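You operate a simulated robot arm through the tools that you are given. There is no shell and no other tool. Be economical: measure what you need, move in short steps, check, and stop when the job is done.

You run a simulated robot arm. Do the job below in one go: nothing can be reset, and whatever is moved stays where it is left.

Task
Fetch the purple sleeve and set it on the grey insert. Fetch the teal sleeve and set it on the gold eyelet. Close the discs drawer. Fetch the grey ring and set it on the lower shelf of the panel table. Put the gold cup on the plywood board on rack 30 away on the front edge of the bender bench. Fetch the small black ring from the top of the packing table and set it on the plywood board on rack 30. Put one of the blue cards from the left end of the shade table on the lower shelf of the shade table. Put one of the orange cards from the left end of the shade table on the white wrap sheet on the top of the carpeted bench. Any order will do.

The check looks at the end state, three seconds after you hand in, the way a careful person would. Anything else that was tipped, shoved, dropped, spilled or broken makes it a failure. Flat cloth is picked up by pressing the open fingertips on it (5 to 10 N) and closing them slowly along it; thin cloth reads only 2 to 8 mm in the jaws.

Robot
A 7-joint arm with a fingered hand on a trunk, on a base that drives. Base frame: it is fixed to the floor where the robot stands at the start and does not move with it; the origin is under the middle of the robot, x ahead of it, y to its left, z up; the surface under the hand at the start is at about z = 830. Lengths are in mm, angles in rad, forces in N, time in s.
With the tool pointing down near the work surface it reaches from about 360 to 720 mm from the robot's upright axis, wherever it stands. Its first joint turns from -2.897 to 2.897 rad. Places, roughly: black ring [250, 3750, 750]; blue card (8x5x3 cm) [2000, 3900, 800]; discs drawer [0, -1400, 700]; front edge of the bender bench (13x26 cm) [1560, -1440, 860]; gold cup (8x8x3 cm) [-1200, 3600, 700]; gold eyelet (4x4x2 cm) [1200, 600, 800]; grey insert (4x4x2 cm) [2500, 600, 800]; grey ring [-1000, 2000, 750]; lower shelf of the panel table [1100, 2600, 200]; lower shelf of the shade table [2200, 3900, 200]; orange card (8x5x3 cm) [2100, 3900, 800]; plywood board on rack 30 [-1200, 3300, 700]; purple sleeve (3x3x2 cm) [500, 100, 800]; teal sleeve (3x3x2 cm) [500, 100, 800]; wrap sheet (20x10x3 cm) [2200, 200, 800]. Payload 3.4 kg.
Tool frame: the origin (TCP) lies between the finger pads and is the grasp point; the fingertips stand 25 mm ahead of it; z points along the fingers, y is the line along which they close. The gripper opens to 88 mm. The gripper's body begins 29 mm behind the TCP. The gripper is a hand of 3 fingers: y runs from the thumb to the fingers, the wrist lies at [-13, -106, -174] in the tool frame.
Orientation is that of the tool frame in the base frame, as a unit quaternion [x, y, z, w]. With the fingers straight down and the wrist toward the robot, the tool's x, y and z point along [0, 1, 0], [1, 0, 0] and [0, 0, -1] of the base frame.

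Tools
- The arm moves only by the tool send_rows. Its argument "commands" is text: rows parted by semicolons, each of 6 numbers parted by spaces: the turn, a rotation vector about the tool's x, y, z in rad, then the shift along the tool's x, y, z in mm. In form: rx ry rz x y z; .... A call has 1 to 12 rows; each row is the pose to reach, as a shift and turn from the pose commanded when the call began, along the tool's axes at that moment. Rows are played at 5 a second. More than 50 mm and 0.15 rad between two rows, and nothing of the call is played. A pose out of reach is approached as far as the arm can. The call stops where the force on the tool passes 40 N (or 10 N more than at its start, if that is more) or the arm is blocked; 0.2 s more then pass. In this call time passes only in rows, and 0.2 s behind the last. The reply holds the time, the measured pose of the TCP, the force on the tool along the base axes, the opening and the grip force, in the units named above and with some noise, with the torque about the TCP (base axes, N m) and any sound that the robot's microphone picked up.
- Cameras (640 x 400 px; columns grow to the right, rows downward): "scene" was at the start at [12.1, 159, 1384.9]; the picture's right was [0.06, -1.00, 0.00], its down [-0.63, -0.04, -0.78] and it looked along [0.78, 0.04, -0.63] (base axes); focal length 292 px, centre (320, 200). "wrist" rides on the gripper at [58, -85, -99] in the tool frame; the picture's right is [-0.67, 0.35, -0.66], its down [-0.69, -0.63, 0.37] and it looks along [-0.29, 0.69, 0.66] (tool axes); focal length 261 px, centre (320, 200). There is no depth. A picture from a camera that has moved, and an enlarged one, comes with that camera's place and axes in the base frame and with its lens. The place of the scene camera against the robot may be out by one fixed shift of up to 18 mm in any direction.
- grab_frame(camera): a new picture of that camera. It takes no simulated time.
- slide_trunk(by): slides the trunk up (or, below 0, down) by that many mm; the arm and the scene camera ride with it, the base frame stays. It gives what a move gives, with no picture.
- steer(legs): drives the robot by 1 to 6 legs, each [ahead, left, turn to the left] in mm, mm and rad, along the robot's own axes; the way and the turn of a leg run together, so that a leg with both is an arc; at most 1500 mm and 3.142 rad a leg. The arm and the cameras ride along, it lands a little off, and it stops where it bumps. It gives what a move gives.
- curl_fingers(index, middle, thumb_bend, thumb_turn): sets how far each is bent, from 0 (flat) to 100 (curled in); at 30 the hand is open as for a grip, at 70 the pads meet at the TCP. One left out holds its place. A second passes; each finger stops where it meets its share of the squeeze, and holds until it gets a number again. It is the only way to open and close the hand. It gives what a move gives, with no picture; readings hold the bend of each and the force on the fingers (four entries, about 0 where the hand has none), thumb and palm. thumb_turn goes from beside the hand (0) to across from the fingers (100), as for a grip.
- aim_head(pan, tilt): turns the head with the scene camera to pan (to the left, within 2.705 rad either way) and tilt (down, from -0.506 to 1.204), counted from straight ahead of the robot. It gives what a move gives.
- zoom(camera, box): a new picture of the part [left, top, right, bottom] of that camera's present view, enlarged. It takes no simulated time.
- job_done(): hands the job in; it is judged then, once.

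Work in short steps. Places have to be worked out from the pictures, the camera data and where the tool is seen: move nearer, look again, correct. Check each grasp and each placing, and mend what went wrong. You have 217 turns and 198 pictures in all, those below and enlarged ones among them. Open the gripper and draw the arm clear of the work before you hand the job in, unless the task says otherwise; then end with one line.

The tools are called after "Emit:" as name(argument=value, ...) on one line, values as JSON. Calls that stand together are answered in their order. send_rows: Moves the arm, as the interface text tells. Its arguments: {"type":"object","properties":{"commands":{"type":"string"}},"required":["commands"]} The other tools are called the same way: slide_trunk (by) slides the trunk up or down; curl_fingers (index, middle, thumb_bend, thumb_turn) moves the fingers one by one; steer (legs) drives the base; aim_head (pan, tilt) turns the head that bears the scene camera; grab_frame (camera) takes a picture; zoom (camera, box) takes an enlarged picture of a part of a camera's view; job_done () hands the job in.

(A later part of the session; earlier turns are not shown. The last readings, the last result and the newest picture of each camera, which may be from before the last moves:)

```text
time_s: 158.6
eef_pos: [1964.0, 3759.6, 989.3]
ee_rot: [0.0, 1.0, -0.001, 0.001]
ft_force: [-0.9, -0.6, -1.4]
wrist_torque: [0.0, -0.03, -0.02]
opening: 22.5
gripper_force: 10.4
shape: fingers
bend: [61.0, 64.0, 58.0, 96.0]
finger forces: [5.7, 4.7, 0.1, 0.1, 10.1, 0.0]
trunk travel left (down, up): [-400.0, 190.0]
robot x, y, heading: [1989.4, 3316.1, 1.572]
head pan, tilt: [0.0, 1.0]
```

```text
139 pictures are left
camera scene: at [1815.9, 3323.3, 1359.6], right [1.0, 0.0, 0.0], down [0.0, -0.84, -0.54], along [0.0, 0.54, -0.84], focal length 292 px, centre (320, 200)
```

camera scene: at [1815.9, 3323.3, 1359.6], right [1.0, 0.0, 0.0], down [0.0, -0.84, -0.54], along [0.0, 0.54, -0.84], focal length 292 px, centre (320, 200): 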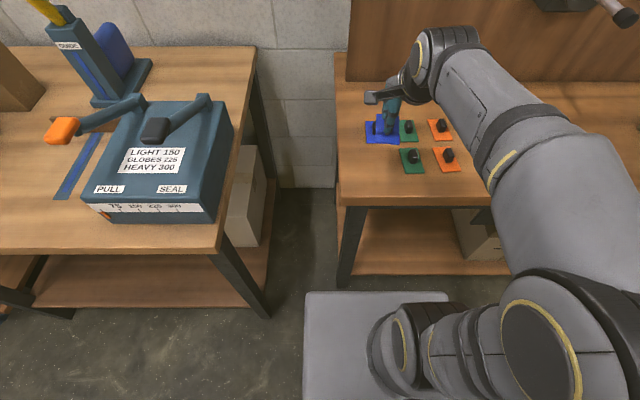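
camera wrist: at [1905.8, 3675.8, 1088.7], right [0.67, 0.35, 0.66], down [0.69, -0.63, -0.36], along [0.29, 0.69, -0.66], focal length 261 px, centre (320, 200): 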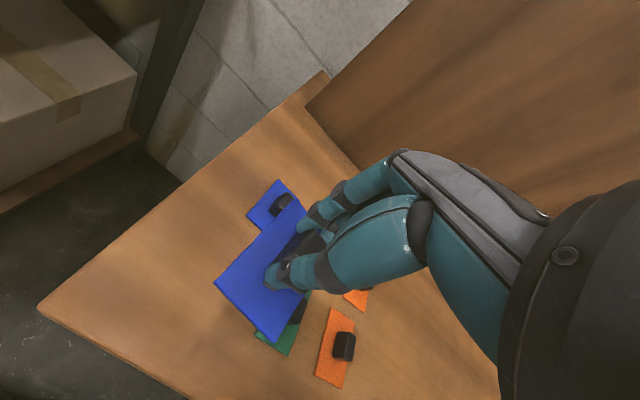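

The blue card is held. I back off, lower the trunk and hand to go in under the tabletop toward the lower shelf.

Emit:
steer(legs=[[0, 45, 0], [-220, 0, 0]])

Emit:
slide_trunk(by=-400)

Emit:
send_rows(commands="0 0 0 -30 0 30; 0 0 0 -60 0 60; 0 0 0 -90 0 90; 0 0 0 -100 0 135; 0 0 0 -100 0 180; 0 0 0 -100 0 225; 0 0 0 -100 0 250")

Emit:
aim_head(pan=-0.2, tilt=0.6)

Emit:
grab_frame(camera="scene")

Emit:
grab_frame(camera="wrist")

```text
time_s: 160.8
eef_pos: [1920.3, 3535.6, 989.9]
ee_rot: [0.004, 1.0, -0.002, 0.001]
ft_force: [0.2, 0.0, -1.1]
wrist_torque: [0.01, 0.01, -0.02]
opening: 22.7
gripper_force: 9.6
shape: fingers
bend: [61.0, 65.0, 58.0, 96.0]
finger forces: [5.6, 4.5, 0.0, 0.0, 10.1, 0.0]
trunk travel left (down, up): [-400.0, 190.0]
robot x, y, heading: [1944.0, 3093.5, 1.569]
head pan, tilt: [0.0, 1.0]
```

```text
time_s: 164.6
eef_pos: [1921.5, 3535.7, 589.0]
ee_rot: [0.005, 1.0, -0.002, 0.001]
ft_force: [-0.1, -0.4, -0.3]
wrist_torque: [-0.02, 0.03, -0.01]
opening: 22.7
gripper_force: 10.2
shape: fingers
bend: [61.0, 65.0, 58.0, 96.0]
finger forces: [5.6, 4.4, 0.0, 0.0, 10.0, 0.0]
trunk travel left (down, up): [0.0, 590.0]
robot x, y, heading: [1944.5, 3092.0, 1.571]
head pan, tilt: [0.0, 1.0]
```

```text
time_s: 166.2
eef_pos: [2019.9, 3531.8, 336.3]
ee_rot: [0.004, 1.0, -0.003, 0.001]
ft_force: [0.1, -0.6, 0.7]
wrist_torque: [0.0, 0.0, 0.03]
opening: 22.6
gripper_force: 9.9
shape: fingers
bend: [61.0, 65.0, 58.0, 96.0]
finger forces: [5.5, 4.3, 0.1, 0.0, 9.9, 0.0]
trunk travel left (down, up): [0.0, 590.0]
robot x, y, heading: [1940.8, 3091.6, 1.562]
head pan, tilt: [0.0, 1.0]
```

```text
time_s: 167.1
eef_pos: [2020.4, 3531.8, 338.0]
ee_rot: [0.004, 1.0, -0.001, 0.0]
ft_force: [0.1, 0.2, -0.4]
wrist_torque: [0.02, 0.02, 0.0]
opening: 22.8
gripper_force: 9.7
shape: fingers
bend: [61.0, 65.0, 58.0, 96.0]
finger forces: [5.6, 4.4, 0.0, 0.0, 9.9, 0.0]
trunk travel left (down, up): [0.0, 590.0]
robot x, y, heading: [1942.7, 3093.5, 1.566]
head pan, tilt: [-0.201, 0.6]
```

```text
138 pictures are left
camera scene: at [1788.6, 3115.8, 991.6], right [0.98, -0.2, 0.0], down [-0.12, -0.55, -0.82], along [0.17, 0.81, -0.57], focal length 292 px, centre (320, 200)
```

scene: 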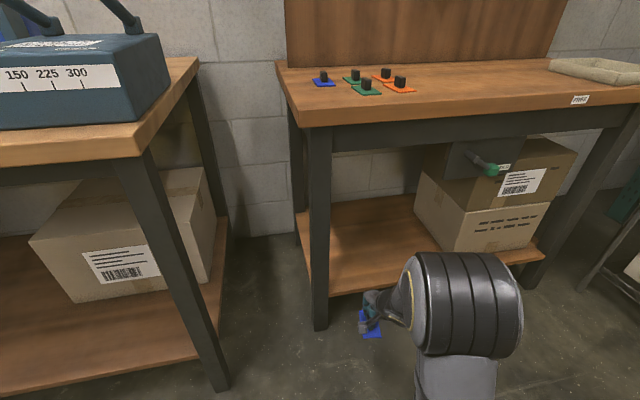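

```text
137 pictures are left
camera wrist: at [1962.1, 3447.8, 436.4], right [0.67, 0.35, 0.65], down [0.68, -0.64, -0.36], along [0.29, 0.69, -0.66], focal length 261 px, centre (320, 200)
```

wrist: 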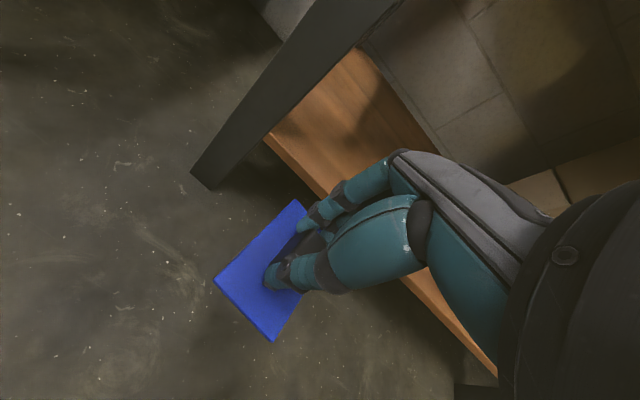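

Free shelf area x 1950–2390; shelf z≈206. Shift the hand right past the leg, drive forward under the top.

Emit:
send_rows(commands="0 0 0 -35 0 0; 0 0 0 -75 0 0")

Emit:
steer(legs=[[215, 0, 0]])

Emit:
send_rows(commands="0 0 0 0 35 20; 0 0 0 0 70 40; 0 0 0 0 90 70")

Emit:
grab_frame(camera="scene")

Emit:
grab_frame(camera="wrist")

```text
time_s: 167.7
eef_pos: [2092.8, 3534.1, 339.5]
ee_rot: [0.003, 1.0, -0.002, 0.002]
ft_force: [0.1, -0.3, 0.8]
wrist_torque: [-0.01, -0.01, -0.05]
opening: 22.4
gripper_force: 9.7
shape: fingers
bend: [61.0, 65.0, 58.0, 96.0]
finger forces: [5.5, 4.2, 0.1, 0.0, 9.8, 0.0]
trunk travel left (down, up): [0.0, 590.0]
robot x, y, heading: [1944.1, 3094.5, 1.56]
head pan, tilt: [-0.201, 0.6]
```

```text
time_s: 169.4
eef_pos: [2093.0, 3749.6, 340.3]
ee_rot: [0.002, 1.0, -0.002, 0.0]
ft_force: [0.6, -0.7, -0.7]
wrist_torque: [-0.04, 0.01, 0.01]
opening: 22.7
gripper_force: 9.3
shape: fingers
bend: [61.0, 65.0, 58.0, 96.0]
finger forces: [5.6, 4.3, 0.0, 0.0, 9.8, 0.0]
trunk travel left (down, up): [0.0, 590.0]
robot x, y, heading: [1938.9, 3307.9, 1.57]
head pan, tilt: [-0.201, 0.6]
```

```text
time_s: 170.2
eef_pos: [2093.3, 3839.6, 271.8]
ee_rot: [0.0, 1.0, -0.001, 0.001]
ft_force: [0.7, 0.2, 0.3]
wrist_torque: [0.03, 0.01, 0.0]
opening: 22.6
gripper_force: 10.0
shape: fingers
bend: [61.0, 65.0, 58.0, 96.0]
finger forces: [5.5, 4.3, 0.0, 0.0, 9.8, 0.0]
trunk travel left (down, up): [0.0, 590.0]
robot x, y, heading: [1938.1, 3308.3, 1.568]
head pan, tilt: [-0.201, 0.6]
```

```text
136 pictures are left
camera scene: at [1789.4, 3330.9, 991.7], right [0.98, -0.2, 0.0], down [-0.11, -0.55, -0.83], along [0.17, 0.81, -0.56], focal length 292 px, centre (320, 200)
```

scene: 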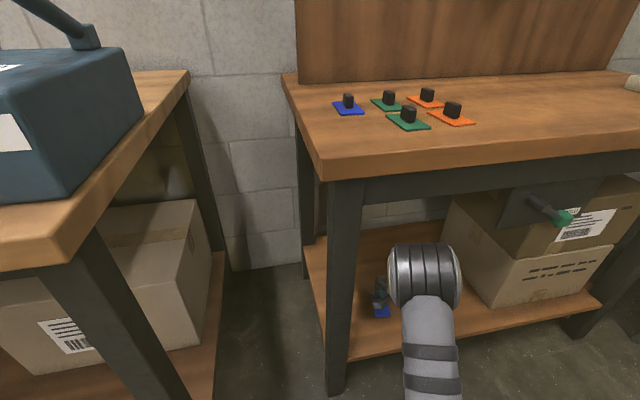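

```text
135 pictures are left
camera wrist: at [2035.5, 3754.9, 370.0], right [0.67, 0.35, 0.65], down [0.68, -0.63, -0.36], along [0.29, 0.69, -0.66], focal length 261 px, centre (320, 200)
```

wrist: 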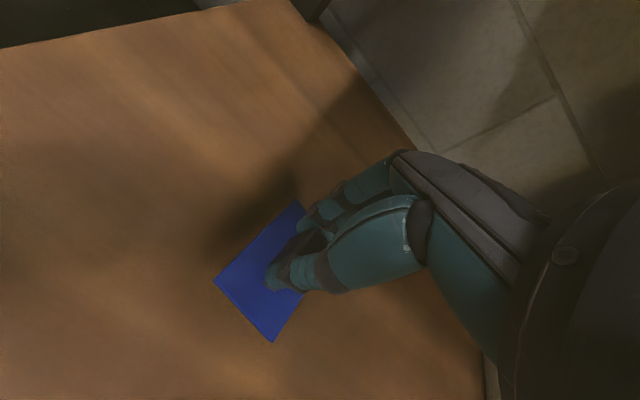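

Over the shelf. Lower gradually.

Emit:
send_rows(commands="0 0 0 0 0 12; 0 0 0 0 0 24; 0 0 0 0 0 28")

Emit:
send_rows(commands="0 0 0 0 0 2; 0 0 0 0 0 4; 0 0 0 0 0 6")

Emit:
zoom(camera="wrist", box=[180, 170, 380, 370])

```text
time_s: 171.0
eef_pos: [2093.0, 3839.9, 242.4]
ee_rot: [0.001, 1.0, -0.003, 0.0]
ft_force: [0.2, -0.8, -0.8]
wrist_torque: [-0.05, 0.02, 0.02]
opening: 22.5
gripper_force: 9.2
shape: fingers
bend: [61.0, 65.0, 58.0, 96.0]
finger forces: [5.5, 4.2, 0.1, 0.0, 9.8, 0.0]
trunk travel left (down, up): [0.0, 590.0]
robot x, y, heading: [1942.8, 3309.0, 1.568]
head pan, tilt: [-0.201, 0.6]
```

```text
time_s: 171.8
eef_pos: [2092.9, 3840.0, 235.8]
ee_rot: [0.001, 1.0, -0.001, 0.001]
ft_force: [0.9, -1.0, 5.4]
wrist_torque: [-0.03, 0.01, 0.01]
opening: 22.7
gripper_force: 10.6
shape: fingers
bend: [62.0, 65.0, 58.0, 96.0]
finger forces: [5.5, 4.5, 0.0, 0.1, 10.7, 0.0]
trunk travel left (down, up): [0.0, 590.0]
robot x, y, heading: [1942.6, 3308.6, 1.566]
head pan, tilt: [-0.201, 0.6]
```

```text
2.00 times, centred on (280, 270) of wrist
camera zoom: at [2035.8, 3754.9, 335.4], right [0.67, 0.35, 0.66], down [0.68, -0.63, -0.36], along [0.29, 0.69, -0.66], focal length 521 px, centre (400, 60)
```

zoom: 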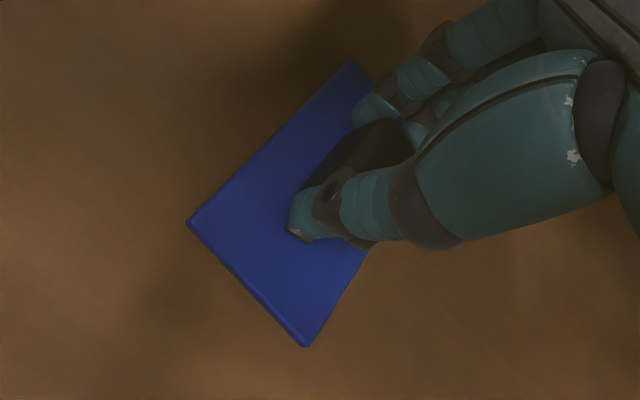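

Touching (5 N). Release, rise, and back out.

Emit:
curl_fingers(index=40, middle=40, thumb_bend=40)

Emit:
send_rows(commands="0 0 0 0 0 -10; 0 0 0 0 0 -30; 0 0 0 0 0 -70; 0 0 0 0 -30 -100; 0 0 0 0 -60 -100; 0 0 0 0 -90 -100")

Emit:
grab_frame(camera="wrist")

```text
time_s: 172.8
eef_pos: [2093.4, 3840.0, 235.6]
ee_rot: [0.002, 1.0, -0.001, 0.001]
ft_force: [-0.2, -0.1, -0.5]
wrist_torque: [0.03, -0.03, 0.0]
opening: 62.8
gripper_force: 0.0
shape: fingers
bend: [40.0, 40.0, 40.0, 97.0]
finger forces: [0.0, 0.0, 0.0, 0.0, 0.0, 0.0]
trunk travel left (down, up): [0.0, 590.0]
robot x, y, heading: [1943.6, 3307.1, 1.562]
head pan, tilt: [-0.201, 0.6]
```

```text
time_s: 174.2
eef_pos: [2092.3, 3749.8, 338.2]
ee_rot: [0.001, 1.0, -0.002, 0.001]
ft_force: [-0.7, 0.1, 0.4]
wrist_torque: [0.01, 0.0, 0.0]
opening: 63.3
gripper_force: 0.1
shape: fingers
bend: [40.0, 40.0, 40.0, 97.0]
finger forces: [0.1, 0.1, 0.1, 0.2, 0.0, 0.0]
trunk travel left (down, up): [0.0, 590.0]
robot x, y, heading: [1943.3, 3305.2, 1.568]
head pan, tilt: [-0.201, 0.6]
```

```text
133 pictures are left
camera wrist: at [2034.2, 3665.1, 436.5], right [0.67, 0.35, 0.65], down [0.68, -0.63, -0.36], along [0.29, 0.69, -0.66], focal length 261 px, centre (320, 200)
```

wrist: 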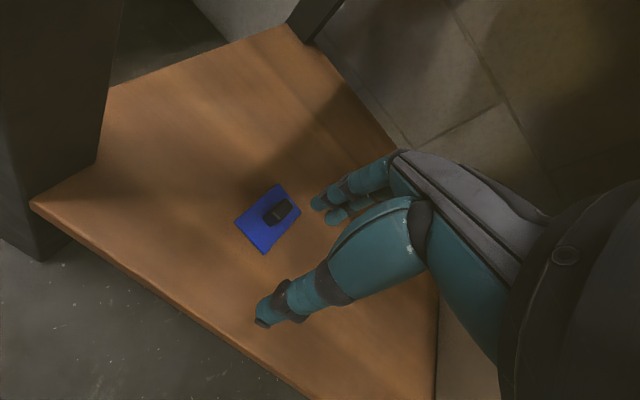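

Blue card placed on the shelf. Back out, raise, and return for the near orange card (≈[2133, 3790]).

Emit:
steer(legs=[[-215, 0, 0]])

Emit:
send_rows(commands="0 0 0 0 0 -45; 0 0 0 0 0 -90; 0 0 0 0 0 -135; 0 0 0 0 0 -180; 0 0 0 0 0 -225; 0 0 0 0 0 -240")

Emit:
slide_trunk(by=400)

Emit:
steer(legs=[[225, 0, 0], [0, -60, 0]])

Emit:
grab_frame(camera="wrist")

```text
time_s: 175.8
eef_pos: [2090.6, 3534.1, 337.9]
ee_rot: [0.0, 1.0, -0.002, 0.001]
ft_force: [0.6, -0.5, 0.0]
wrist_torque: [-0.02, 0.02, -0.03]
opening: 63.2
gripper_force: 0.0
shape: fingers
bend: [40.0, 40.0, 40.0, 97.0]
finger forces: [0.0, 0.1, 0.0, 0.0, 0.0, 0.0]
trunk travel left (down, up): [0.0, 590.0]
robot x, y, heading: [1943.4, 3094.1, 1.57]
head pan, tilt: [-0.201, 0.6]
```

```text
time_s: 177.2
eef_pos: [2091.3, 3535.2, 574.9]
ee_rot: [0.0, 1.0, -0.004, 0.0]
ft_force: [-0.6, 0.3, 0.2]
wrist_torque: [-0.01, 0.0, 0.04]
opening: 63.3
gripper_force: 0.1
shape: fingers
bend: [40.0, 40.0, 40.0, 97.0]
finger forces: [0.0, 0.1, 0.1, 0.0, 0.1, 0.0]
trunk travel left (down, up): [0.0, 590.0]
robot x, y, heading: [1943.2, 3095.6, 1.573]
head pan, tilt: [-0.201, 0.6]
```

```text
time_s: 181.1
eef_pos: [2091.5, 3534.3, 974.2]
ee_rot: [0.001, 1.0, -0.002, 0.0]
ft_force: [0.4, 0.5, -0.3]
wrist_torque: [0.01, -0.01, 0.03]
opening: 63.0
gripper_force: 0.0
shape: fingers
bend: [40.0, 40.0, 40.0, 97.0]
finger forces: [0.0, 0.0, 0.1, 0.0, 0.0, 0.0]
trunk travel left (down, up): [-400.0, 190.0]
robot x, y, heading: [1946.8, 3092.7, 1.568]
head pan, tilt: [-0.201, 0.6]
```

```text
time_s: 183.3
eef_pos: [2152.9, 3760.5, 974.6]
ee_rot: [0.001, 1.0, -0.001, 0.0]
ft_force: [-0.2, 0.3, 0.3]
wrist_torque: [-0.01, 0.01, 0.01]
opening: 63.4
gripper_force: 0.1
shape: fingers
bend: [40.0, 40.0, 40.0, 97.0]
finger forces: [0.1, 0.0, 0.1, 0.0, 0.0, 0.0]
trunk travel left (down, up): [-400.0, 190.0]
robot x, y, heading: [2005.1, 3320.9, 1.567]
head pan, tilt: [-0.201, 0.6]
```

```text
132 pictures are left
camera wrist: at [2094.4, 3675.9, 1074.3], right [0.67, 0.35, 0.65], down [0.68, -0.63, -0.36], along [0.29, 0.69, -0.66], focal length 261 px, centre (320, 200)
```

wrist: 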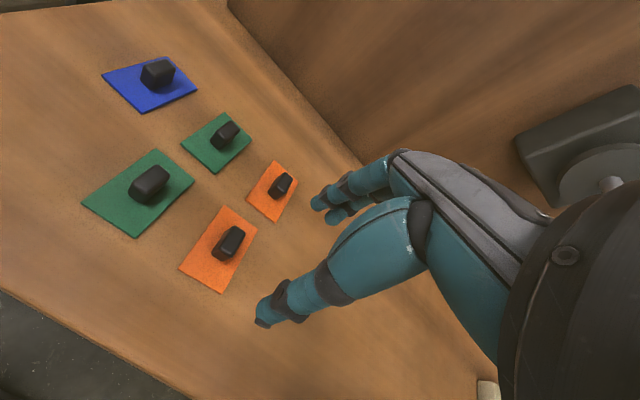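

Orange near knob at [2134, 3790]. Move above and check.

Emit:
send_rows(commands="0 0 0 18 15 20; 0 0 0 18 28 50; 0 0 0 18 28 80")

Emit:
grab_frame(camera="wrist")

```text
time_s: 184.1
eef_pos: [2134.6, 3789.0, 894.8]
ee_rot: [0.0, 1.0, -0.001, 0.001]
ft_force: [0.5, -0.1, -0.8]
wrist_torque: [0.01, 0.03, 0.03]
opening: 63.0
gripper_force: 0.1
shape: fingers
bend: [40.0, 40.0, 40.0, 97.0]
finger forces: [0.0, 0.0, 0.0, 0.1, 0.0, 0.0]
trunk travel left (down, up): [-400.0, 190.0]
robot x, y, heading: [2008.5, 3320.0, 1.571]
head pan, tilt: [-0.201, 0.6]
```

```text
131 pictures are left
camera wrist: at [2077.0, 3703.1, 993.4], right [0.67, 0.35, 0.66], down [0.69, -0.63, -0.36], along [0.29, 0.69, -0.66], focal length 261 px, centre (320, 200)
```

wrist: 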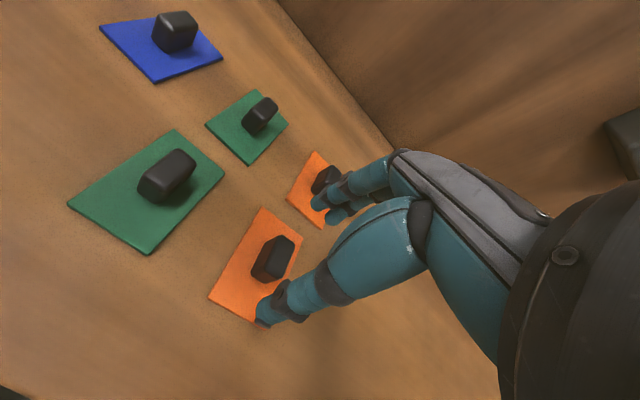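

Aligned; descend and grip.

Emit:
send_rows(commands="0 0 0 -1 0 15; 0 0 0 -1 0 30; 0 0 0 -1 0 37")

Emit:
curl_fingers(index=70, middle=70, thumb_bend=70)

Emit:
send_rows(commands="0 0 0 0 0 -15; 0 0 0 0 0 -50; 0 0 0 0 0 -95; 0 0 0 0 -20 -130")

Emit:
grab_frame(camera="wrist")

```text
time_s: 184.9
eef_pos: [2135.8, 3789.6, 857.3]
ee_rot: [0.001, 1.0, -0.002, 0.001]
ft_force: [-0.7, 0.4, -0.3]
wrist_torque: [0.01, -0.01, 0.01]
opening: 63.2
gripper_force: 0.1
shape: fingers
bend: [40.0, 40.0, 40.0, 97.0]
finger forces: [0.0, 0.1, 0.0, 0.1, 0.0, 0.1]
trunk travel left (down, up): [-400.0, 190.0]
robot x, y, heading: [2002.9, 3314.2, 1.57]
head pan, tilt: [-0.201, 0.6]
```

```text
time_s: 185.9
eef_pos: [2136.2, 3788.4, 857.2]
ee_rot: [0.001, 1.0, -0.002, 0.001]
ft_force: [0.1, 0.3, -0.3]
wrist_torque: [0.02, -0.01, -0.04]
opening: 22.8
gripper_force: 8.3
shape: fingers
bend: [59.0, 68.0, 60.0, 97.0]
finger forces: [6.5, 2.2, 0.0, 0.0, 8.0, 0.1]
trunk travel left (down, up): [-400.0, 190.0]
robot x, y, heading: [2004.0, 3317.1, 1.568]
head pan, tilt: [-0.201, 0.6]
```

```text
time_s: 186.9
eef_pos: [2130.3, 3769.4, 989.3]
ee_rot: [0.001, 1.0, -0.002, 0.0]
ft_force: [0.7, 0.3, -1.4]
wrist_torque: [-0.05, -0.02, -0.03]
opening: 22.8
gripper_force: 8.3
shape: fingers
bend: [60.0, 68.0, 60.0, 97.0]
finger forces: [6.4, 1.9, 0.1, 0.1, 7.8, 0.0]
trunk travel left (down, up): [-400.0, 190.0]
robot x, y, heading: [2006.4, 3319.4, 1.569]
head pan, tilt: [-0.201, 0.6]
```

```text
130 pictures are left
camera wrist: at [2073.6, 3684.6, 1089.4], right [0.67, 0.35, 0.65], down [0.68, -0.63, -0.36], along [0.29, 0.69, -0.66], focal length 261 px, centre (320, 200)
```

wrist: 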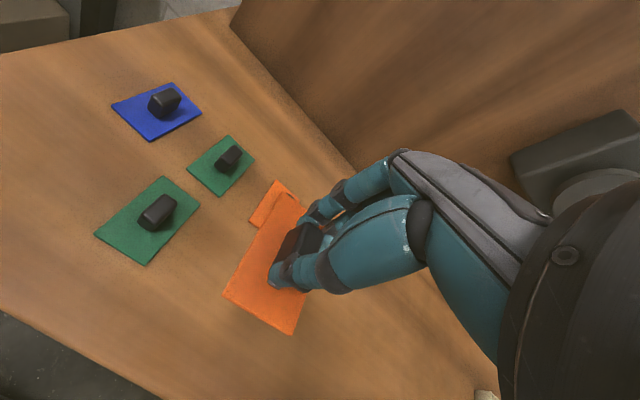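

Orange card held. Drive back out through the passage (facing +y throughout), checking pose midway.

Emit:
curl_fingers(index=78, middle=78, thumb_bend=74)

Emit:
steer(legs=[[0, 230, 0], [-600, 0, 0]])

```text
time_s: 187.9
eef_pos: [2131.1, 3769.5, 989.6]
ee_rot: [0.001, 1.0, -0.001, 0.0]
ft_force: [-0.1, 0.2, 0.2]
wrist_torque: [-0.03, -0.04, 0.01]
opening: 21.8
gripper_force: 14.6
shape: fingers
bend: [72.0, 78.0, 61.0, 96.0]
finger forces: [14.1, 0.8, 0.0, 0.0, 14.0, 0.0]
trunk travel left (down, up): [-400.0, 190.0]
robot x, y, heading: [2004.2, 3322.3, 1.568]
head pan, tilt: [-0.201, 0.6]
```

```text
time_s: 192.7
eef_pos: [1899.7, 3165.7, 990.0]
ee_rot: [0.001, 1.0, -0.002, 0.0]
ft_force: [-0.4, 0.2, -0.6]
wrist_torque: [0.01, 0.0, -0.02]
opening: 21.5
gripper_force: 13.7
shape: fingers
bend: [72.0, 78.0, 61.0, 96.0]
finger forces: [14.1, 0.9, 0.0, 0.0, 13.9, 0.1]
trunk travel left (down, up): [-400.0, 190.0]
robot x, y, heading: [1772.6, 2715.4, 1.568]
head pan, tilt: [-0.201, 0.6]
```

Emit:
steer(legs=[[-1170, 0, 0], [0, 1030, 0], [0, 1030, 0]])

Emit:
grab_frame(camera="wrist")

```text
time_s: 202.1
eef_pos: [1121.6, 2013.4, 990.3]
ee_rot: [0.026, 1.0, 0.002, 0.005]
ft_force: [7.8, 1.5, -1.4]
wrist_torque: [-0.09, 0.21, -0.22]
opening: 22.0
gripper_force: 17.5
shape: fingers
bend: [72.0, 78.0, 61.0, 96.0]
finger forces: [20.6, 0.9, 0.1, 0.0, 12.9, 0.0]
trunk travel left (down, up): [-400.0, 190.0]
robot x, y, heading: [969.1, 1563.9, 1.547]
head pan, tilt: [-0.201, 0.6]
stopped in leg 2: the force on the tool passed its limit at 61 N (the readings are from after the stop); the commanded pose is now the measured one
```

```text
129 pictures are left
camera wrist: at [1059.0, 1930.9, 1088.9], right [0.68, 0.31, 0.66], down [0.66, -0.66, -0.36], along [0.33, 0.68, -0.65], focal length 261 px, centre (320, 200)
```

wrist: 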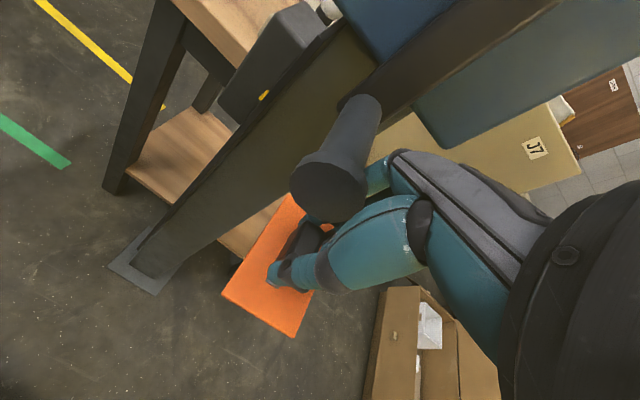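

The hand touched a lever on the column. Back off right and inspect it.

Emit:
steer(legs=[[0, -60, 0], [-200, 0, 0]])

Emit:
aim_head(pan=0.1, tilt=0.4)

Emit:
grab_frame(camera="scene")

Emit:
grab_frame(camera="wrist")

```text
time_s: 204.3
eef_pos: [1174.7, 1812.7, 991.3]
ee_rot: [0.025, 1.0, 0.001, 0.005]
ft_force: [-0.7, 0.0, -0.5]
wrist_torque: [0.03, -0.01, -0.04]
opening: 21.8
gripper_force: 12.8
shape: fingers
bend: [72.0, 78.0, 61.0, 96.0]
finger forces: [13.3, 0.8, 0.0, 0.0, 13.3, 0.0]
trunk travel left (down, up): [-400.0, 190.0]
robot x, y, heading: [1026.4, 1368.8, 1.545]
head pan, tilt: [-0.201, 0.6]
```

```text
time_s: 205.1
eef_pos: [1175.0, 1812.1, 990.6]
ee_rot: [0.026, 1.0, 0.001, 0.005]
ft_force: [0.5, -0.3, -0.4]
wrist_torque: [0.04, -0.01, 0.01]
opening: 21.9
gripper_force: 13.4
shape: fingers
bend: [72.0, 78.0, 61.0, 96.0]
finger forces: [13.3, 0.8, 0.0, 0.1, 13.3, 0.0]
trunk travel left (down, up): [-400.0, 190.0]
robot x, y, heading: [1025.4, 1364.3, 1.548]
head pan, tilt: [0.099, 0.4]
```

```text
128 pictures are left
camera scene: at [846.7, 1397.5, 1409.8], right [1.0, 0.07, 0.0], down [0.03, -0.39, -0.92], along [-0.07, 0.92, -0.39], focal length 292 px, centre (320, 200)
```

scene: 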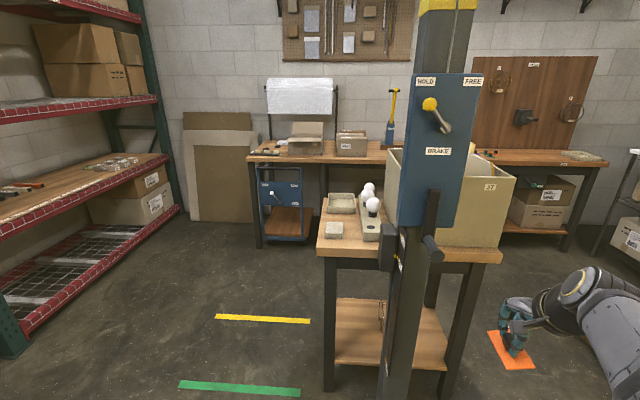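

```text
127 pictures are left
camera wrist: at [1112.9, 1729.2, 1089.1], right [0.68, 0.31, 0.66], down [0.66, -0.66, -0.36], along [0.33, 0.68, -0.66], focal length 261 px, centre (320, 200)
```

wrist: 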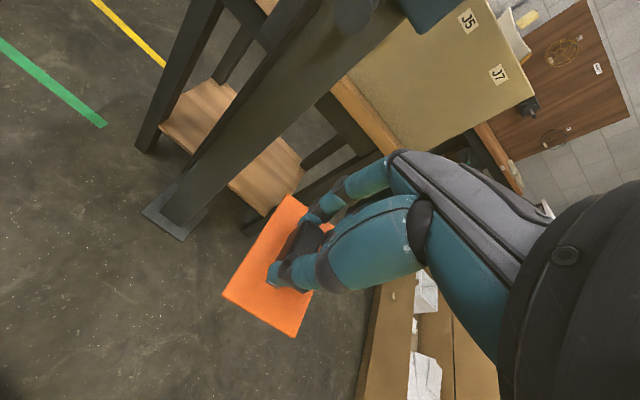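

Emit:
zoom(camera="scene", box=[360, 40, 520, 280])

```text
1.67 times, centred on (440, 160) of scene
camera zoom: at [846.7, 1397.5, 1409.8], right [1.0, 0.07, 0.0], down [0.03, -0.39, -0.92], along [-0.07, 0.92, -0.39], focal length 487 px, centre (120, 267)
```

zoom: 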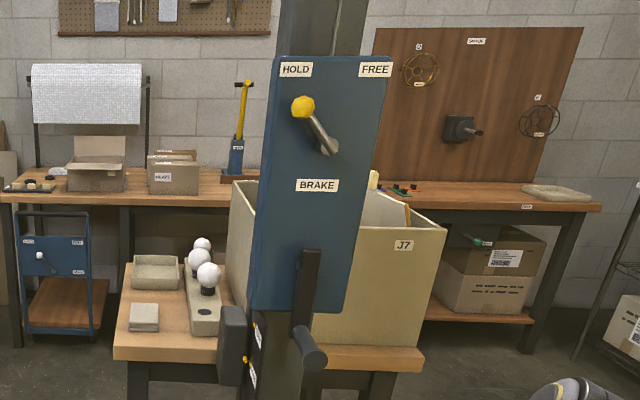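

The crank still hangs straight and the brake lever is still at HOLD; no visible change. Continue left at this safer distance (y≈1365), then down past the bench end.

Emit:
steer(legs=[[0, 1300, 0.023], [-1000, 0, 0], [-860, 0, 0]])

Emit:
aim_head(pan=-1.4, tilt=0.5)

Emit:
grab_frame(camera="scene")

```text
time_s: 220.7
eef_pos: [-169.4, -31.3, 992.3]
ee_rot: [0.012, 1.0, 0.002, 0.005]
ft_force: [0.8, 0.7, 0.3]
wrist_torque: [-0.01, 0.01, 0.05]
opening: 22.0
gripper_force: 14.2
shape: fingers
bend: [72.0, 78.0, 61.0, 96.0]
finger forces: [13.4, 0.7, 0.0, 0.0, 13.3, 0.0]
trunk travel left (down, up): [-400.0, 190.0]
robot x, y, heading: [-307.9, -484.6, 1.573]
head pan, tilt: [0.099, 0.4]
```

```text
time_s: 222.3
eef_pos: [-168.1, -31.2, 990.9]
ee_rot: [0.012, 1.0, 0.001, 0.006]
ft_force: [-0.3, -0.6, -0.8]
wrist_torque: [0.03, 0.01, 0.0]
opening: 21.8
gripper_force: 13.9
shape: fingers
bend: [72.0, 78.0, 61.0, 96.0]
finger forces: [13.3, 0.8, 0.0, 0.0, 13.3, 0.0]
trunk travel left (down, up): [-400.0, 190.0]
robot x, y, heading: [-304.3, -481.4, 1.568]
head pan, tilt: [-1.4, 0.499]
```

```text
125 pictures are left
camera scene: at [-387.6, -530.0, 1400.7], right [0.17, -0.99, 0.0], down [-0.47, -0.08, -0.88], along [0.86, 0.15, -0.48], focal length 292 px, centre (320, 200)
```

scene: 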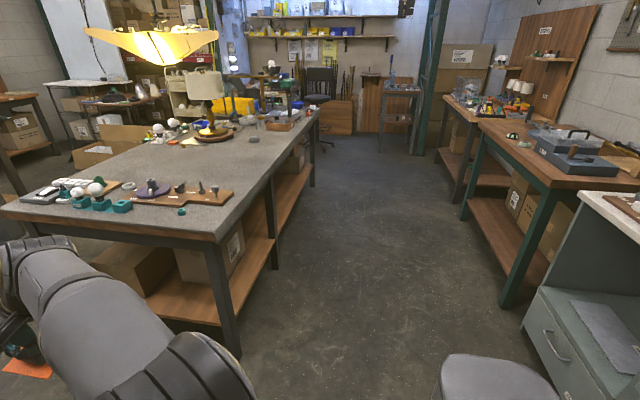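

Aisle is clear. Strafe right along the bench to opposite the wrap sheet.

Emit:
steer(legs=[[-90, 0, 0], [0, -1200, 0], [0, -1150, 0]])

Emit:
aim_head(pan=0.0, tilt=0.7)

Emit:
grab_frame(camera="scene")

```text
time_s: 234.5
eef_pos: [2170.3, -66.3, 990.7]
ee_rot: [-0.004, 1.0, 0.001, 0.005]
ft_force: [0.0, -0.1, -1.0]
wrist_torque: [-0.02, 0.02, 0.02]
opening: 21.8
gripper_force: 14.0
shape: fingers
bend: [72.0, 78.0, 61.0, 96.0]
finger forces: [13.4, 0.8, 0.0, 0.0, 13.4, 0.0]
trunk travel left (down, up): [-400.0, 190.0]
robot x, y, heading: [2046.6, -524.7, 1.605]
head pan, tilt: [-1.4, 0.499]
```

```text
time_s: 236.1
eef_pos: [2169.4, -67.5, 990.3]
ee_rot: [-0.004, 1.0, 0.002, 0.004]
ft_force: [0.1, 0.4, 0.4]
wrist_torque: [0.04, 0.01, 0.01]
opening: 21.8
gripper_force: 13.3
shape: fingers
bend: [72.0, 78.0, 61.0, 96.0]
finger forces: [13.3, 0.9, 0.0, 0.0, 13.3, 0.1]
trunk travel left (down, up): [-400.0, 190.0]
robot x, y, heading: [2049.2, -517.4, 1.607]
head pan, tilt: [0.0, 0.7]
```

```text
124 pictures are left
camera scene: at [1875.2, -506.6, 1383.0], right [1.0, 0.03, 0.0], down [0.02, -0.64, -0.77], along [-0.03, 0.76, -0.64], focal length 292 px, centre (320, 200)
```

scene: 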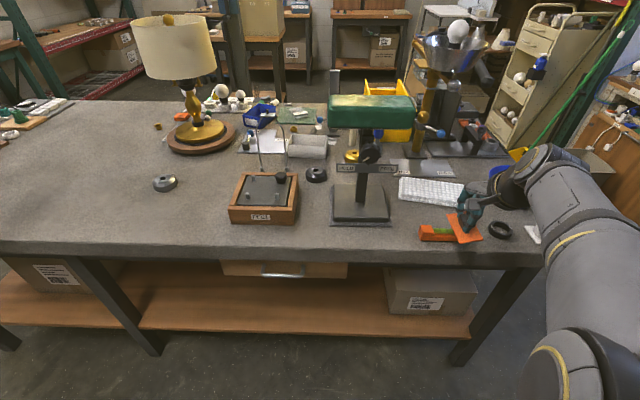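

Wrap sheet ≈ [2180, 215]. Drive forward ~110 and look with the wrist camera.

Emit:
steer(legs=[[0, 0, -0.035], [110, 0, 0]])

Emit:
grab_frame(camera="wrist")

Emit:
zoom(camera="scene", box=[340, 90, 560, 280])

```text
time_s: 237.6
eef_pos: [2185.9, 38.7, 990.6]
ee_rot: [0.014, 1.0, 0.001, 0.005]
ft_force: [-0.2, -0.3, -0.5]
wrist_torque: [0.01, 0.05, -0.02]
opening: 21.7
gripper_force: 13.9
shape: fingers
bend: [72.0, 78.0, 61.0, 96.0]
finger forces: [13.2, 0.8, 0.0, 0.0, 13.3, 0.1]
trunk travel left (down, up): [-400.0, 190.0]
robot x, y, heading: [2048.0, -410.3, 1.569]
head pan, tilt: [0.0, 0.7]
```

```text
123 pictures are left
camera wrist: at [2125.8, -45.4, 1089.0], right [0.67, 0.33, 0.66], down [0.67, -0.65, -0.36], along [0.31, 0.69, -0.66], focal length 261 px, centre (320, 200)
```

wrist: 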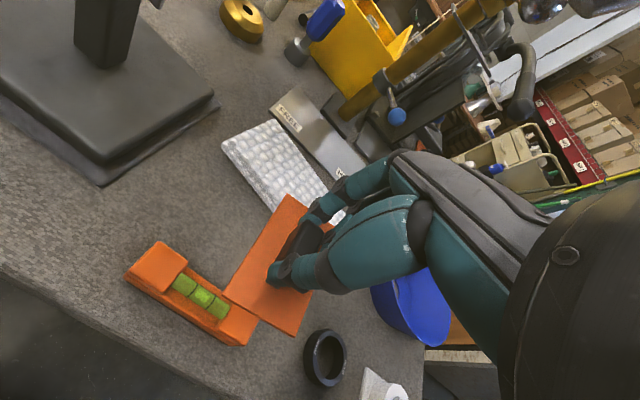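

```text
2.11 times, centred on (450, 185) of scene
camera zoom: at [1876.2, -389.9, 1383.0], right [1.0, 0.0, 0.0], down [0.0, -0.64, -0.76], along [0.0, 0.76, -0.64], focal length 615 px, centre (46, 232)
```

zoom: 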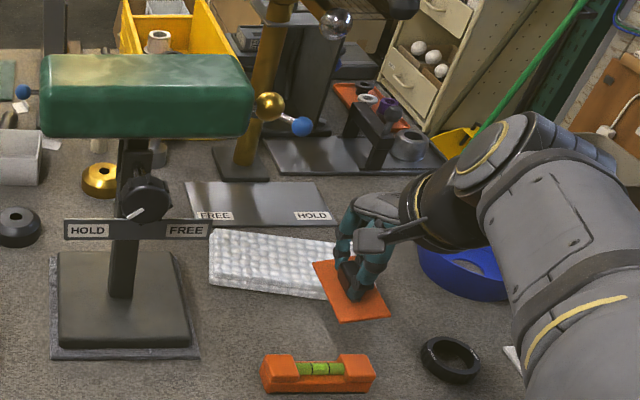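

Sheet centre ≈ [2205, 182], rotated ~13°. Move over [2195, 185] and lower toward it.

Emit:
send_rows(commands="0 0 0 -2 45 0; 0 0 0 -4 90 0; 0 0 0 -5 130 0; 0 0 0 -5 146 20; 0 0 0 -5 146 60")

Emit:
grab_frame(camera="wrist")

Emit:
zoom(camera="scene", box=[380, 110, 540, 250])

```text
time_s: 238.8
eef_pos: [2195.3, 185.9, 929.8]
ee_rot: [0.014, 1.0, 0.001, 0.005]
ft_force: [0.2, -0.4, -1.0]
wrist_torque: [0.01, -0.04, -0.03]
opening: 21.6
gripper_force: 13.0
shape: fingers
bend: [72.0, 78.0, 61.0, 96.0]
finger forces: [13.2, 0.5, 0.1, 0.0, 13.2, 0.0]
trunk travel left (down, up): [-400.0, 190.0]
robot x, y, heading: [2048.2, -413.8, 1.569]
head pan, tilt: [0.0, 0.7]
```

```text
121 pictures are left
camera wrist: at [2135.4, 101.8, 1028.7], right [0.67, 0.33, 0.66], down [0.67, -0.65, -0.36], along [0.31, 0.69, -0.66], focal length 261 px, centre (320, 200)
```

wrist: 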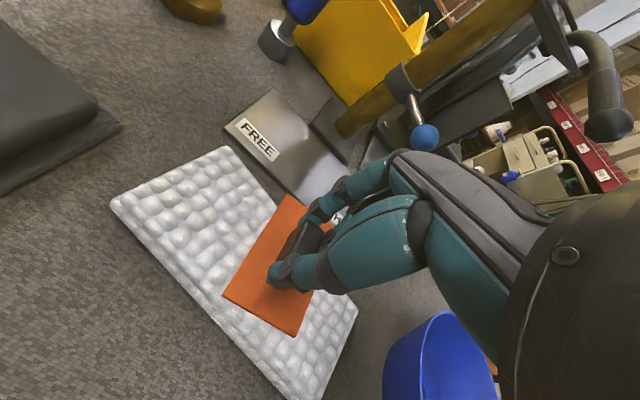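

```text
2.86 times, centred on (460, 180) of scene
camera zoom: at [1876.2, -390.0, 1383.0], right [1.0, 0.0, 0.0], down [0.0, -0.64, -0.76], along [0.0, 0.76, -0.64], focal length 835 px, centre (-80, 257)
```

zoom: 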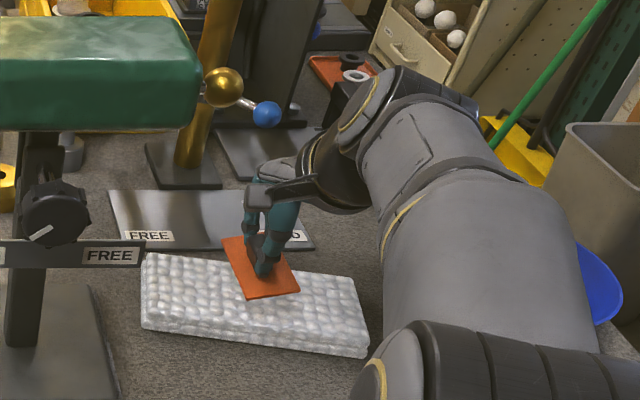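

Well placed. Lower gradually.

Emit:
send_rows(commands="0 0 0 0 -4 15; 0 0 0 0 -4 28; 0 0 0 0 -4 34")

Emit:
send_rows(commands="0 0 0 0 0 2; 0 0 0 0 0 4; 0 0 0 0 0 6")

Emit:
grab_frame(camera="wrist")

```text
time_s: 239.6
eef_pos: [2196.8, 181.1, 896.6]
ee_rot: [0.014, 1.0, 0.001, 0.005]
ft_force: [0.2, -0.8, 1.0]
wrist_torque: [-0.01, 0.02, 0.0]
opening: 21.8
gripper_force: 12.8
shape: fingers
bend: [72.0, 78.0, 61.0, 96.0]
finger forces: [13.3, 0.6, 0.0, 0.0, 13.2, 0.0]
trunk travel left (down, up): [-400.0, 190.0]
robot x, y, heading: [2048.1, -411.1, 1.572]
head pan, tilt: [0.0, 0.7]
```

```text
time_s: 240.4
eef_pos: [2197.2, 179.5, 892.7]
ee_rot: [0.014, 1.0, 0.003, 0.006]
ft_force: [1.2, 1.6, 4.0]
wrist_torque: [-0.1, 0.07, 0.01]
opening: 21.5
gripper_force: 15.1
shape: fingers
bend: [72.0, 78.0, 61.0, 96.0]
finger forces: [13.5, 4.1, 0.1, 0.1, 13.3, 0.1]
trunk travel left (down, up): [-400.0, 190.0]
robot x, y, heading: [2044.2, -414.1, 1.569]
head pan, tilt: [0.0, 0.7]
```

```text
119 pictures are left
camera wrist: at [2136.2, 96.5, 990.2], right [0.67, 0.33, 0.67], down [0.67, -0.65, -0.36], along [0.31, 0.69, -0.65], focal length 261 px, centre (320, 200)
```

wrist: 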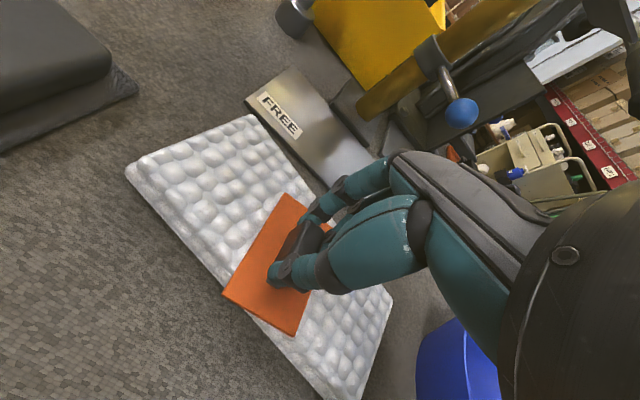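

Touching, but a corner is at the sheet's edge; lift slightly, shift 9 mm inward, and set down again.

Emit:
send_rows(commands="0 0 0 0 0 -6; 0 0 0 -8 10 -6; 0 0 0 -8 10 -2; 0 0 0 -8 10 0; 0 0 0 -8 10 2")

Emit:
grab_frame(camera="wrist")

```text
time_s: 241.6
eef_pos: [2206.1, 190.4, 891.2]
ee_rot: [0.014, 1.0, 0.002, 0.006]
ft_force: [1.6, -0.2, 7.1]
wrist_torque: [-0.16, 0.06, 0.03]
opening: 21.7
gripper_force: 16.7
shape: fingers
bend: [72.0, 78.0, 61.0, 96.0]
finger forces: [13.8, 5.8, 0.0, 0.0, 13.5, 0.0]
trunk travel left (down, up): [-400.0, 190.0]
robot x, y, heading: [2049.4, -414.4, 1.569]
head pan, tilt: [0.0, 0.7]
```

```text
118 pictures are left
camera wrist: at [2144.1, 105.8, 988.5], right [0.67, 0.33, 0.67], down [0.67, -0.65, -0.36], along [0.31, 0.69, -0.65], focal length 261 px, centre (320, 200)
```

wrist: 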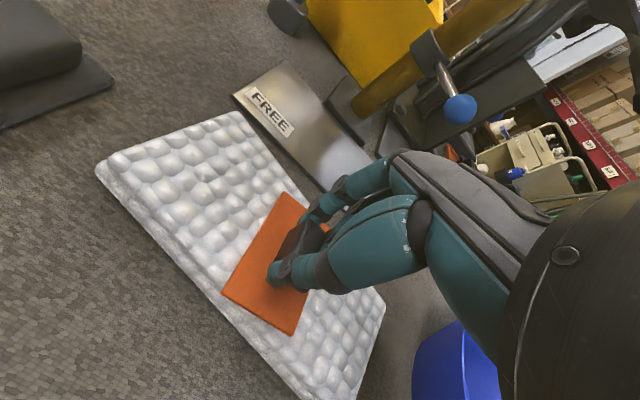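

Now fully on the sheet with light contact. Release and rise.

Emit:
curl_fingers(index=42, middle=42, thumb_bend=42)

Emit:
send_rows(commands="0 0 0 0 0 -10; 0 0 0 0 0 -30; 0 0 0 0 -10 -70; 0 0 0 0 -50 -90; 0 0 0 0 -95 -95; 0 0 0 0 -140 -100")

Emit:
grab_frame(camera="wrist")

```text
time_s: 242.6
eef_pos: [2204.5, 190.5, 889.7]
ee_rot: [0.013, 1.0, 0.001, 0.005]
ft_force: [-0.1, -0.3, 0.6]
wrist_torque: [-0.01, 0.0, 0.02]
opening: 58.7
gripper_force: 0.0
shape: fingers
bend: [42.0, 42.0, 42.0, 97.0]
finger forces: [0.0, 0.1, 0.0, 0.1, 0.0, 0.1]
trunk travel left (down, up): [-400.0, 190.0]
robot x, y, heading: [2046.4, -407.6, 1.569]
head pan, tilt: [0.0, 0.7]
```

```text
time_s: 244.0
eef_pos: [2201.1, 49.3, 987.9]
ee_rot: [0.014, 1.0, 0.002, 0.006]
ft_force: [-0.4, -0.4, 0.0]
wrist_torque: [-0.02, 0.02, 0.01]
opening: 58.9
gripper_force: 0.2
shape: fingers
bend: [42.0, 42.0, 42.0, 97.0]
finger forces: [0.1, 0.0, 0.0, 0.0, 0.1, 0.0]
trunk travel left (down, up): [-400.0, 190.0]
robot x, y, heading: [2047.4, -411.6, 1.569]
head pan, tilt: [0.0, 0.7]
```

```text
117 pictures are left
camera wrist: at [2139.9, -34.5, 1087.0], right [0.67, 0.33, 0.66], down [0.67, -0.65, -0.36], along [0.31, 0.69, -0.66], focal length 261 px, centre (320, 200)
```

wrist: 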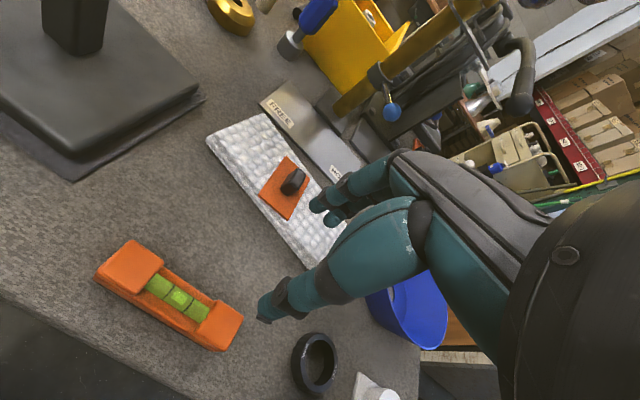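

Orange card is on the wrap sheet. Now to the discs drawer: back off, travel along the aisle and turn to face the cabinet.

Emit:
steer(legs=[[-160, 0, 0], [0, 1100, 0], [0, 1000, 0], [0, 0, 3.14]])

Emit:
aim_head(pan=0.0, tilt=0.5)

Emit:
grab_frame(camera="scene")

```text
time_s: 262.7
eef_pos: [-224.8, -1061.7, 989.0]
ee_rot: [1.0, -0.029, -0.006, 0.001]
ft_force: [-0.8, 0.1, 0.0]
wrist_torque: [0.05, -0.01, 0.0]
opening: 59.0
gripper_force: 0.1
shape: fingers
bend: [42.0, 42.0, 42.0, 97.0]
finger forces: [0.0, 0.1, 0.0, 0.1, 0.0, 0.1]
trunk travel left (down, up): [-400.0, 190.0]
robot x, y, heading: [-57.4, -604.3, -1.606]
head pan, tilt: [0.0, 0.7]
```

```text
time_s: 263.5
eef_pos: [-226.0, -1061.9, 988.5]
ee_rot: [1.0, -0.029, -0.004, 0.002]
ft_force: [-0.3, 1.0, 0.4]
wrist_torque: [0.05, 0.03, -0.03]
opening: 58.6
gripper_force: 0.0
shape: fingers
bend: [42.0, 42.0, 42.0, 97.0]
finger forces: [0.0, 0.1, 0.0, 0.1, 0.0, 0.1]
trunk travel left (down, up): [-400.0, 190.0]
robot x, y, heading: [-55.3, -606.0, -1.605]
head pan, tilt: [0.0, 0.499]
```

```text
116 pictures are left
camera scene: at [85.0, -645.0, 1400.7], right [-1.0, 0.03, 0.0], down [0.02, 0.48, -0.88], along [-0.03, -0.88, -0.48], focal length 292 px, centre (320, 200)
```

scene: 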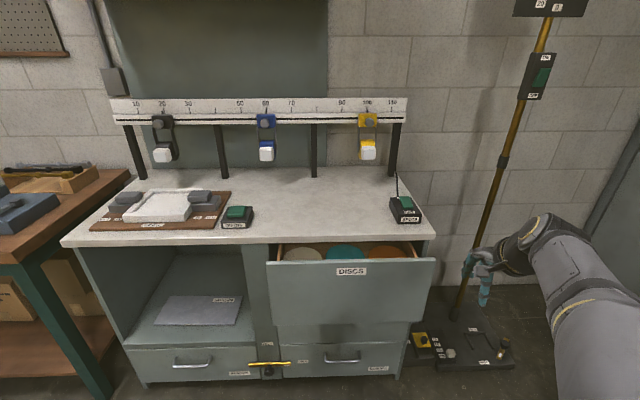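

The DISCS drawer stands open roughly 80–100 mm (front ≈ y −1320, z 560–830, x≈ −29). I make a fist, lower the trunk, and move in front of its middle.

Emit:
curl_fingers(index=72, middle=72, thumb_bend=66)

Emit:
steer(legs=[[80, 0, 0.035]])

Emit:
slide_trunk(by=-200)

Emit:
send_rows(commands="0 0 0 45 0 0; 0 0 0 90 0 0; 0 0 0 135 0 0; 0 0 0 180 0 0; 0 0 0 195 0 40; 0 0 0 195 0 80")

Emit:
aim_head(pan=0.0, tilt=0.7)

Emit:
grab_frame(camera="scene")

Emit:
grab_frame(camera="wrist")

```text
time_s: 264.5
eef_pos: [-226.4, -1061.4, 988.9]
ee_rot: [1.0, -0.029, -0.005, 0.002]
ft_force: [0.2, 0.4, -0.5]
wrist_torque: [0.0, -0.01, 0.02]
opening: 0.0
gripper_force: 0.2
shape: fingers
bend: [72.0, 72.0, 66.0, 97.0]
finger forces: [0.0, 0.0, 0.1, 0.1, 0.1, 0.0]
trunk travel left (down, up): [-400.0, 190.0]
robot x, y, heading: [-58.8, -605.6, -1.606]
head pan, tilt: [0.0, 0.499]
```

```text
time_s: 265.5
eef_pos: [-213.6, -1145.9, 988.0]
ee_rot: [1.0, -0.012, -0.005, 0.002]
ft_force: [0.0, -0.6, 0.0]
wrist_torque: [0.01, 0.02, 0.02]
opening: 0.0
gripper_force: 0.1
shape: fingers
bend: [72.0, 72.0, 66.0, 97.0]
finger forces: [0.0, 0.0, 0.1, 0.0, 0.0, 0.0]
trunk travel left (down, up): [-400.0, 190.0]
robot x, y, heading: [-57.3, -687.6, -1.571]
head pan, tilt: [0.0, 0.499]
```

```text
time_s: 267.7
eef_pos: [-212.1, -1148.1, 787.7]
ee_rot: [1.0, -0.012, -0.005, 0.002]
ft_force: [0.2, -0.2, -0.5]
wrist_torque: [0.01, -0.01, 0.02]
opening: 0.0
gripper_force: 0.0
shape: fingers
bend: [72.0, 72.0, 66.0, 97.0]
finger forces: [0.0, 0.0, 0.1, 0.1, 0.0, 0.0]
trunk travel left (down, up): [-200.0, 390.0]
robot x, y, heading: [-58.3, -687.3, -1.573]
head pan, tilt: [0.0, 0.499]
```

```text
time_s: 269.1
eef_pos: [-17.6, -1152.7, 707.3]
ee_rot: [1.0, -0.013, -0.005, 0.002]
ft_force: [0.3, 0.8, 0.1]
wrist_torque: [-0.04, 0.03, -0.01]
opening: 0.1
gripper_force: 0.0
shape: fingers
bend: [72.0, 72.0, 66.0, 97.0]
finger forces: [0.1, 0.0, 0.0, 0.0, 0.0, 0.0]
trunk travel left (down, up): [-200.0, 390.0]
robot x, y, heading: [-63.0, -685.2, -1.569]
head pan, tilt: [0.0, 0.499]
```

```text
time_s: 269.8
eef_pos: [-17.2, -1153.3, 707.7]
ee_rot: [1.0, -0.012, -0.005, 0.001]
ft_force: [0.0, 0.6, 0.3]
wrist_torque: [-0.01, 0.03, 0.0]
opening: 0.0
gripper_force: 0.0
shape: fingers
bend: [72.0, 72.0, 66.0, 97.0]
finger forces: [0.0, 0.0, 0.0, 0.1, 0.0, 0.0]
trunk travel left (down, up): [-200.0, 390.0]
robot x, y, heading: [-62.0, -684.9, -1.568]
head pan, tilt: [0.0, 0.7]
```

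```text
115 pictures are left
camera scene: at [84.9, -714.3, 1183.1], right [-1.0, 0.0, 0.0], down [0.0, 0.64, -0.77], along [0.0, -0.77, -0.64], focal length 292 px, centre (320, 200)
```

scene: 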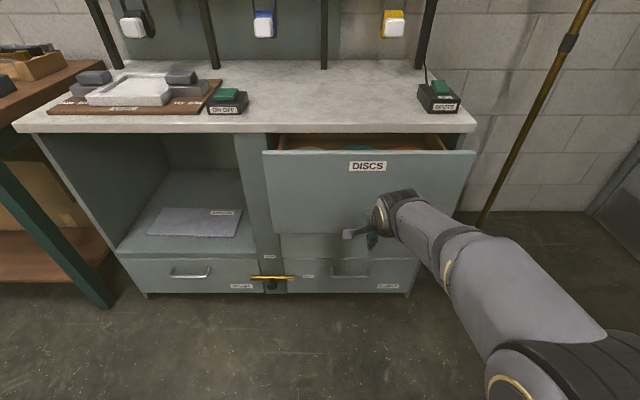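

```text
114 pictures are left
camera wrist: at [44.1, -1069.7, 806.2], right [-0.67, -0.33, 0.66], down [-0.67, 0.65, -0.36], along [-0.31, -0.69, -0.66], focal length 261 px, centre (320, 200)
```

wrist: 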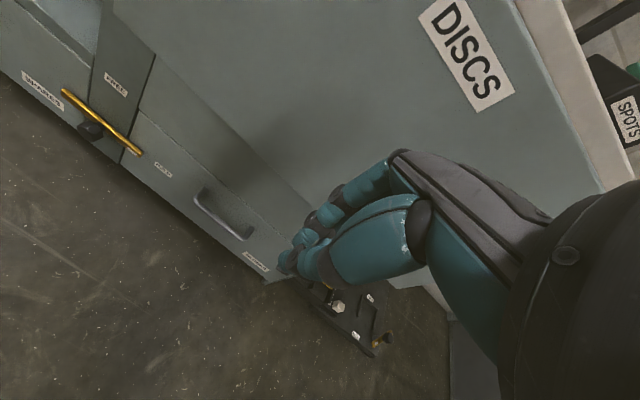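

A gold catch with labels sits below the drawer; zoom to read it.

Emit:
zoom(camera="wrist", box=[20, 50, 200, 180])

Emit:
zoom(camera="scene", box=[220, 120, 480, 300])

```text
3.08 times, centred on (110, 115) of wrist
camera zoom: at [44.1, -1069.7, 806.2], right [-0.67, -0.33, 0.66], down [-0.67, 0.65, -0.36], along [-0.31, -0.69, -0.66], focal length 802 px, centre (966, 462)
```

zoom: 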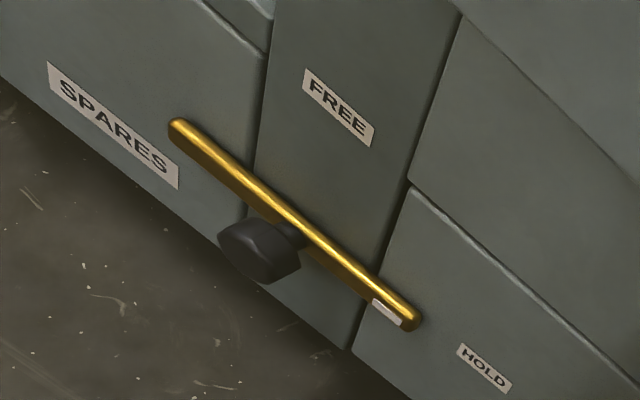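

```text
2.22 times, centred on (350, 210) of scene
camera zoom: at [84.9, -714.3, 1183.1], right [-1.0, 0.0, 0.0], down [0.0, 0.64, -0.77], along [0.0, -0.77, -0.64], focal length 649 px, centre (253, 178)
```

zoom: 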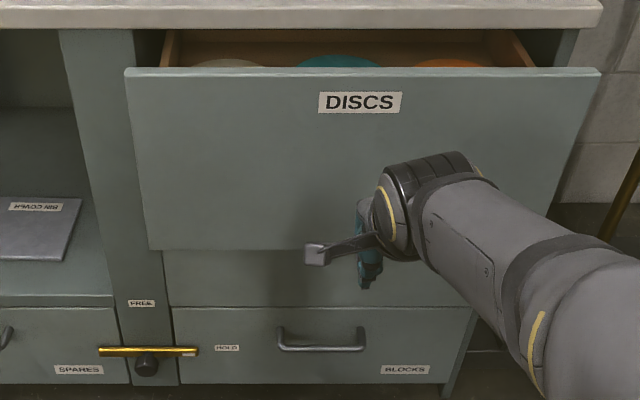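

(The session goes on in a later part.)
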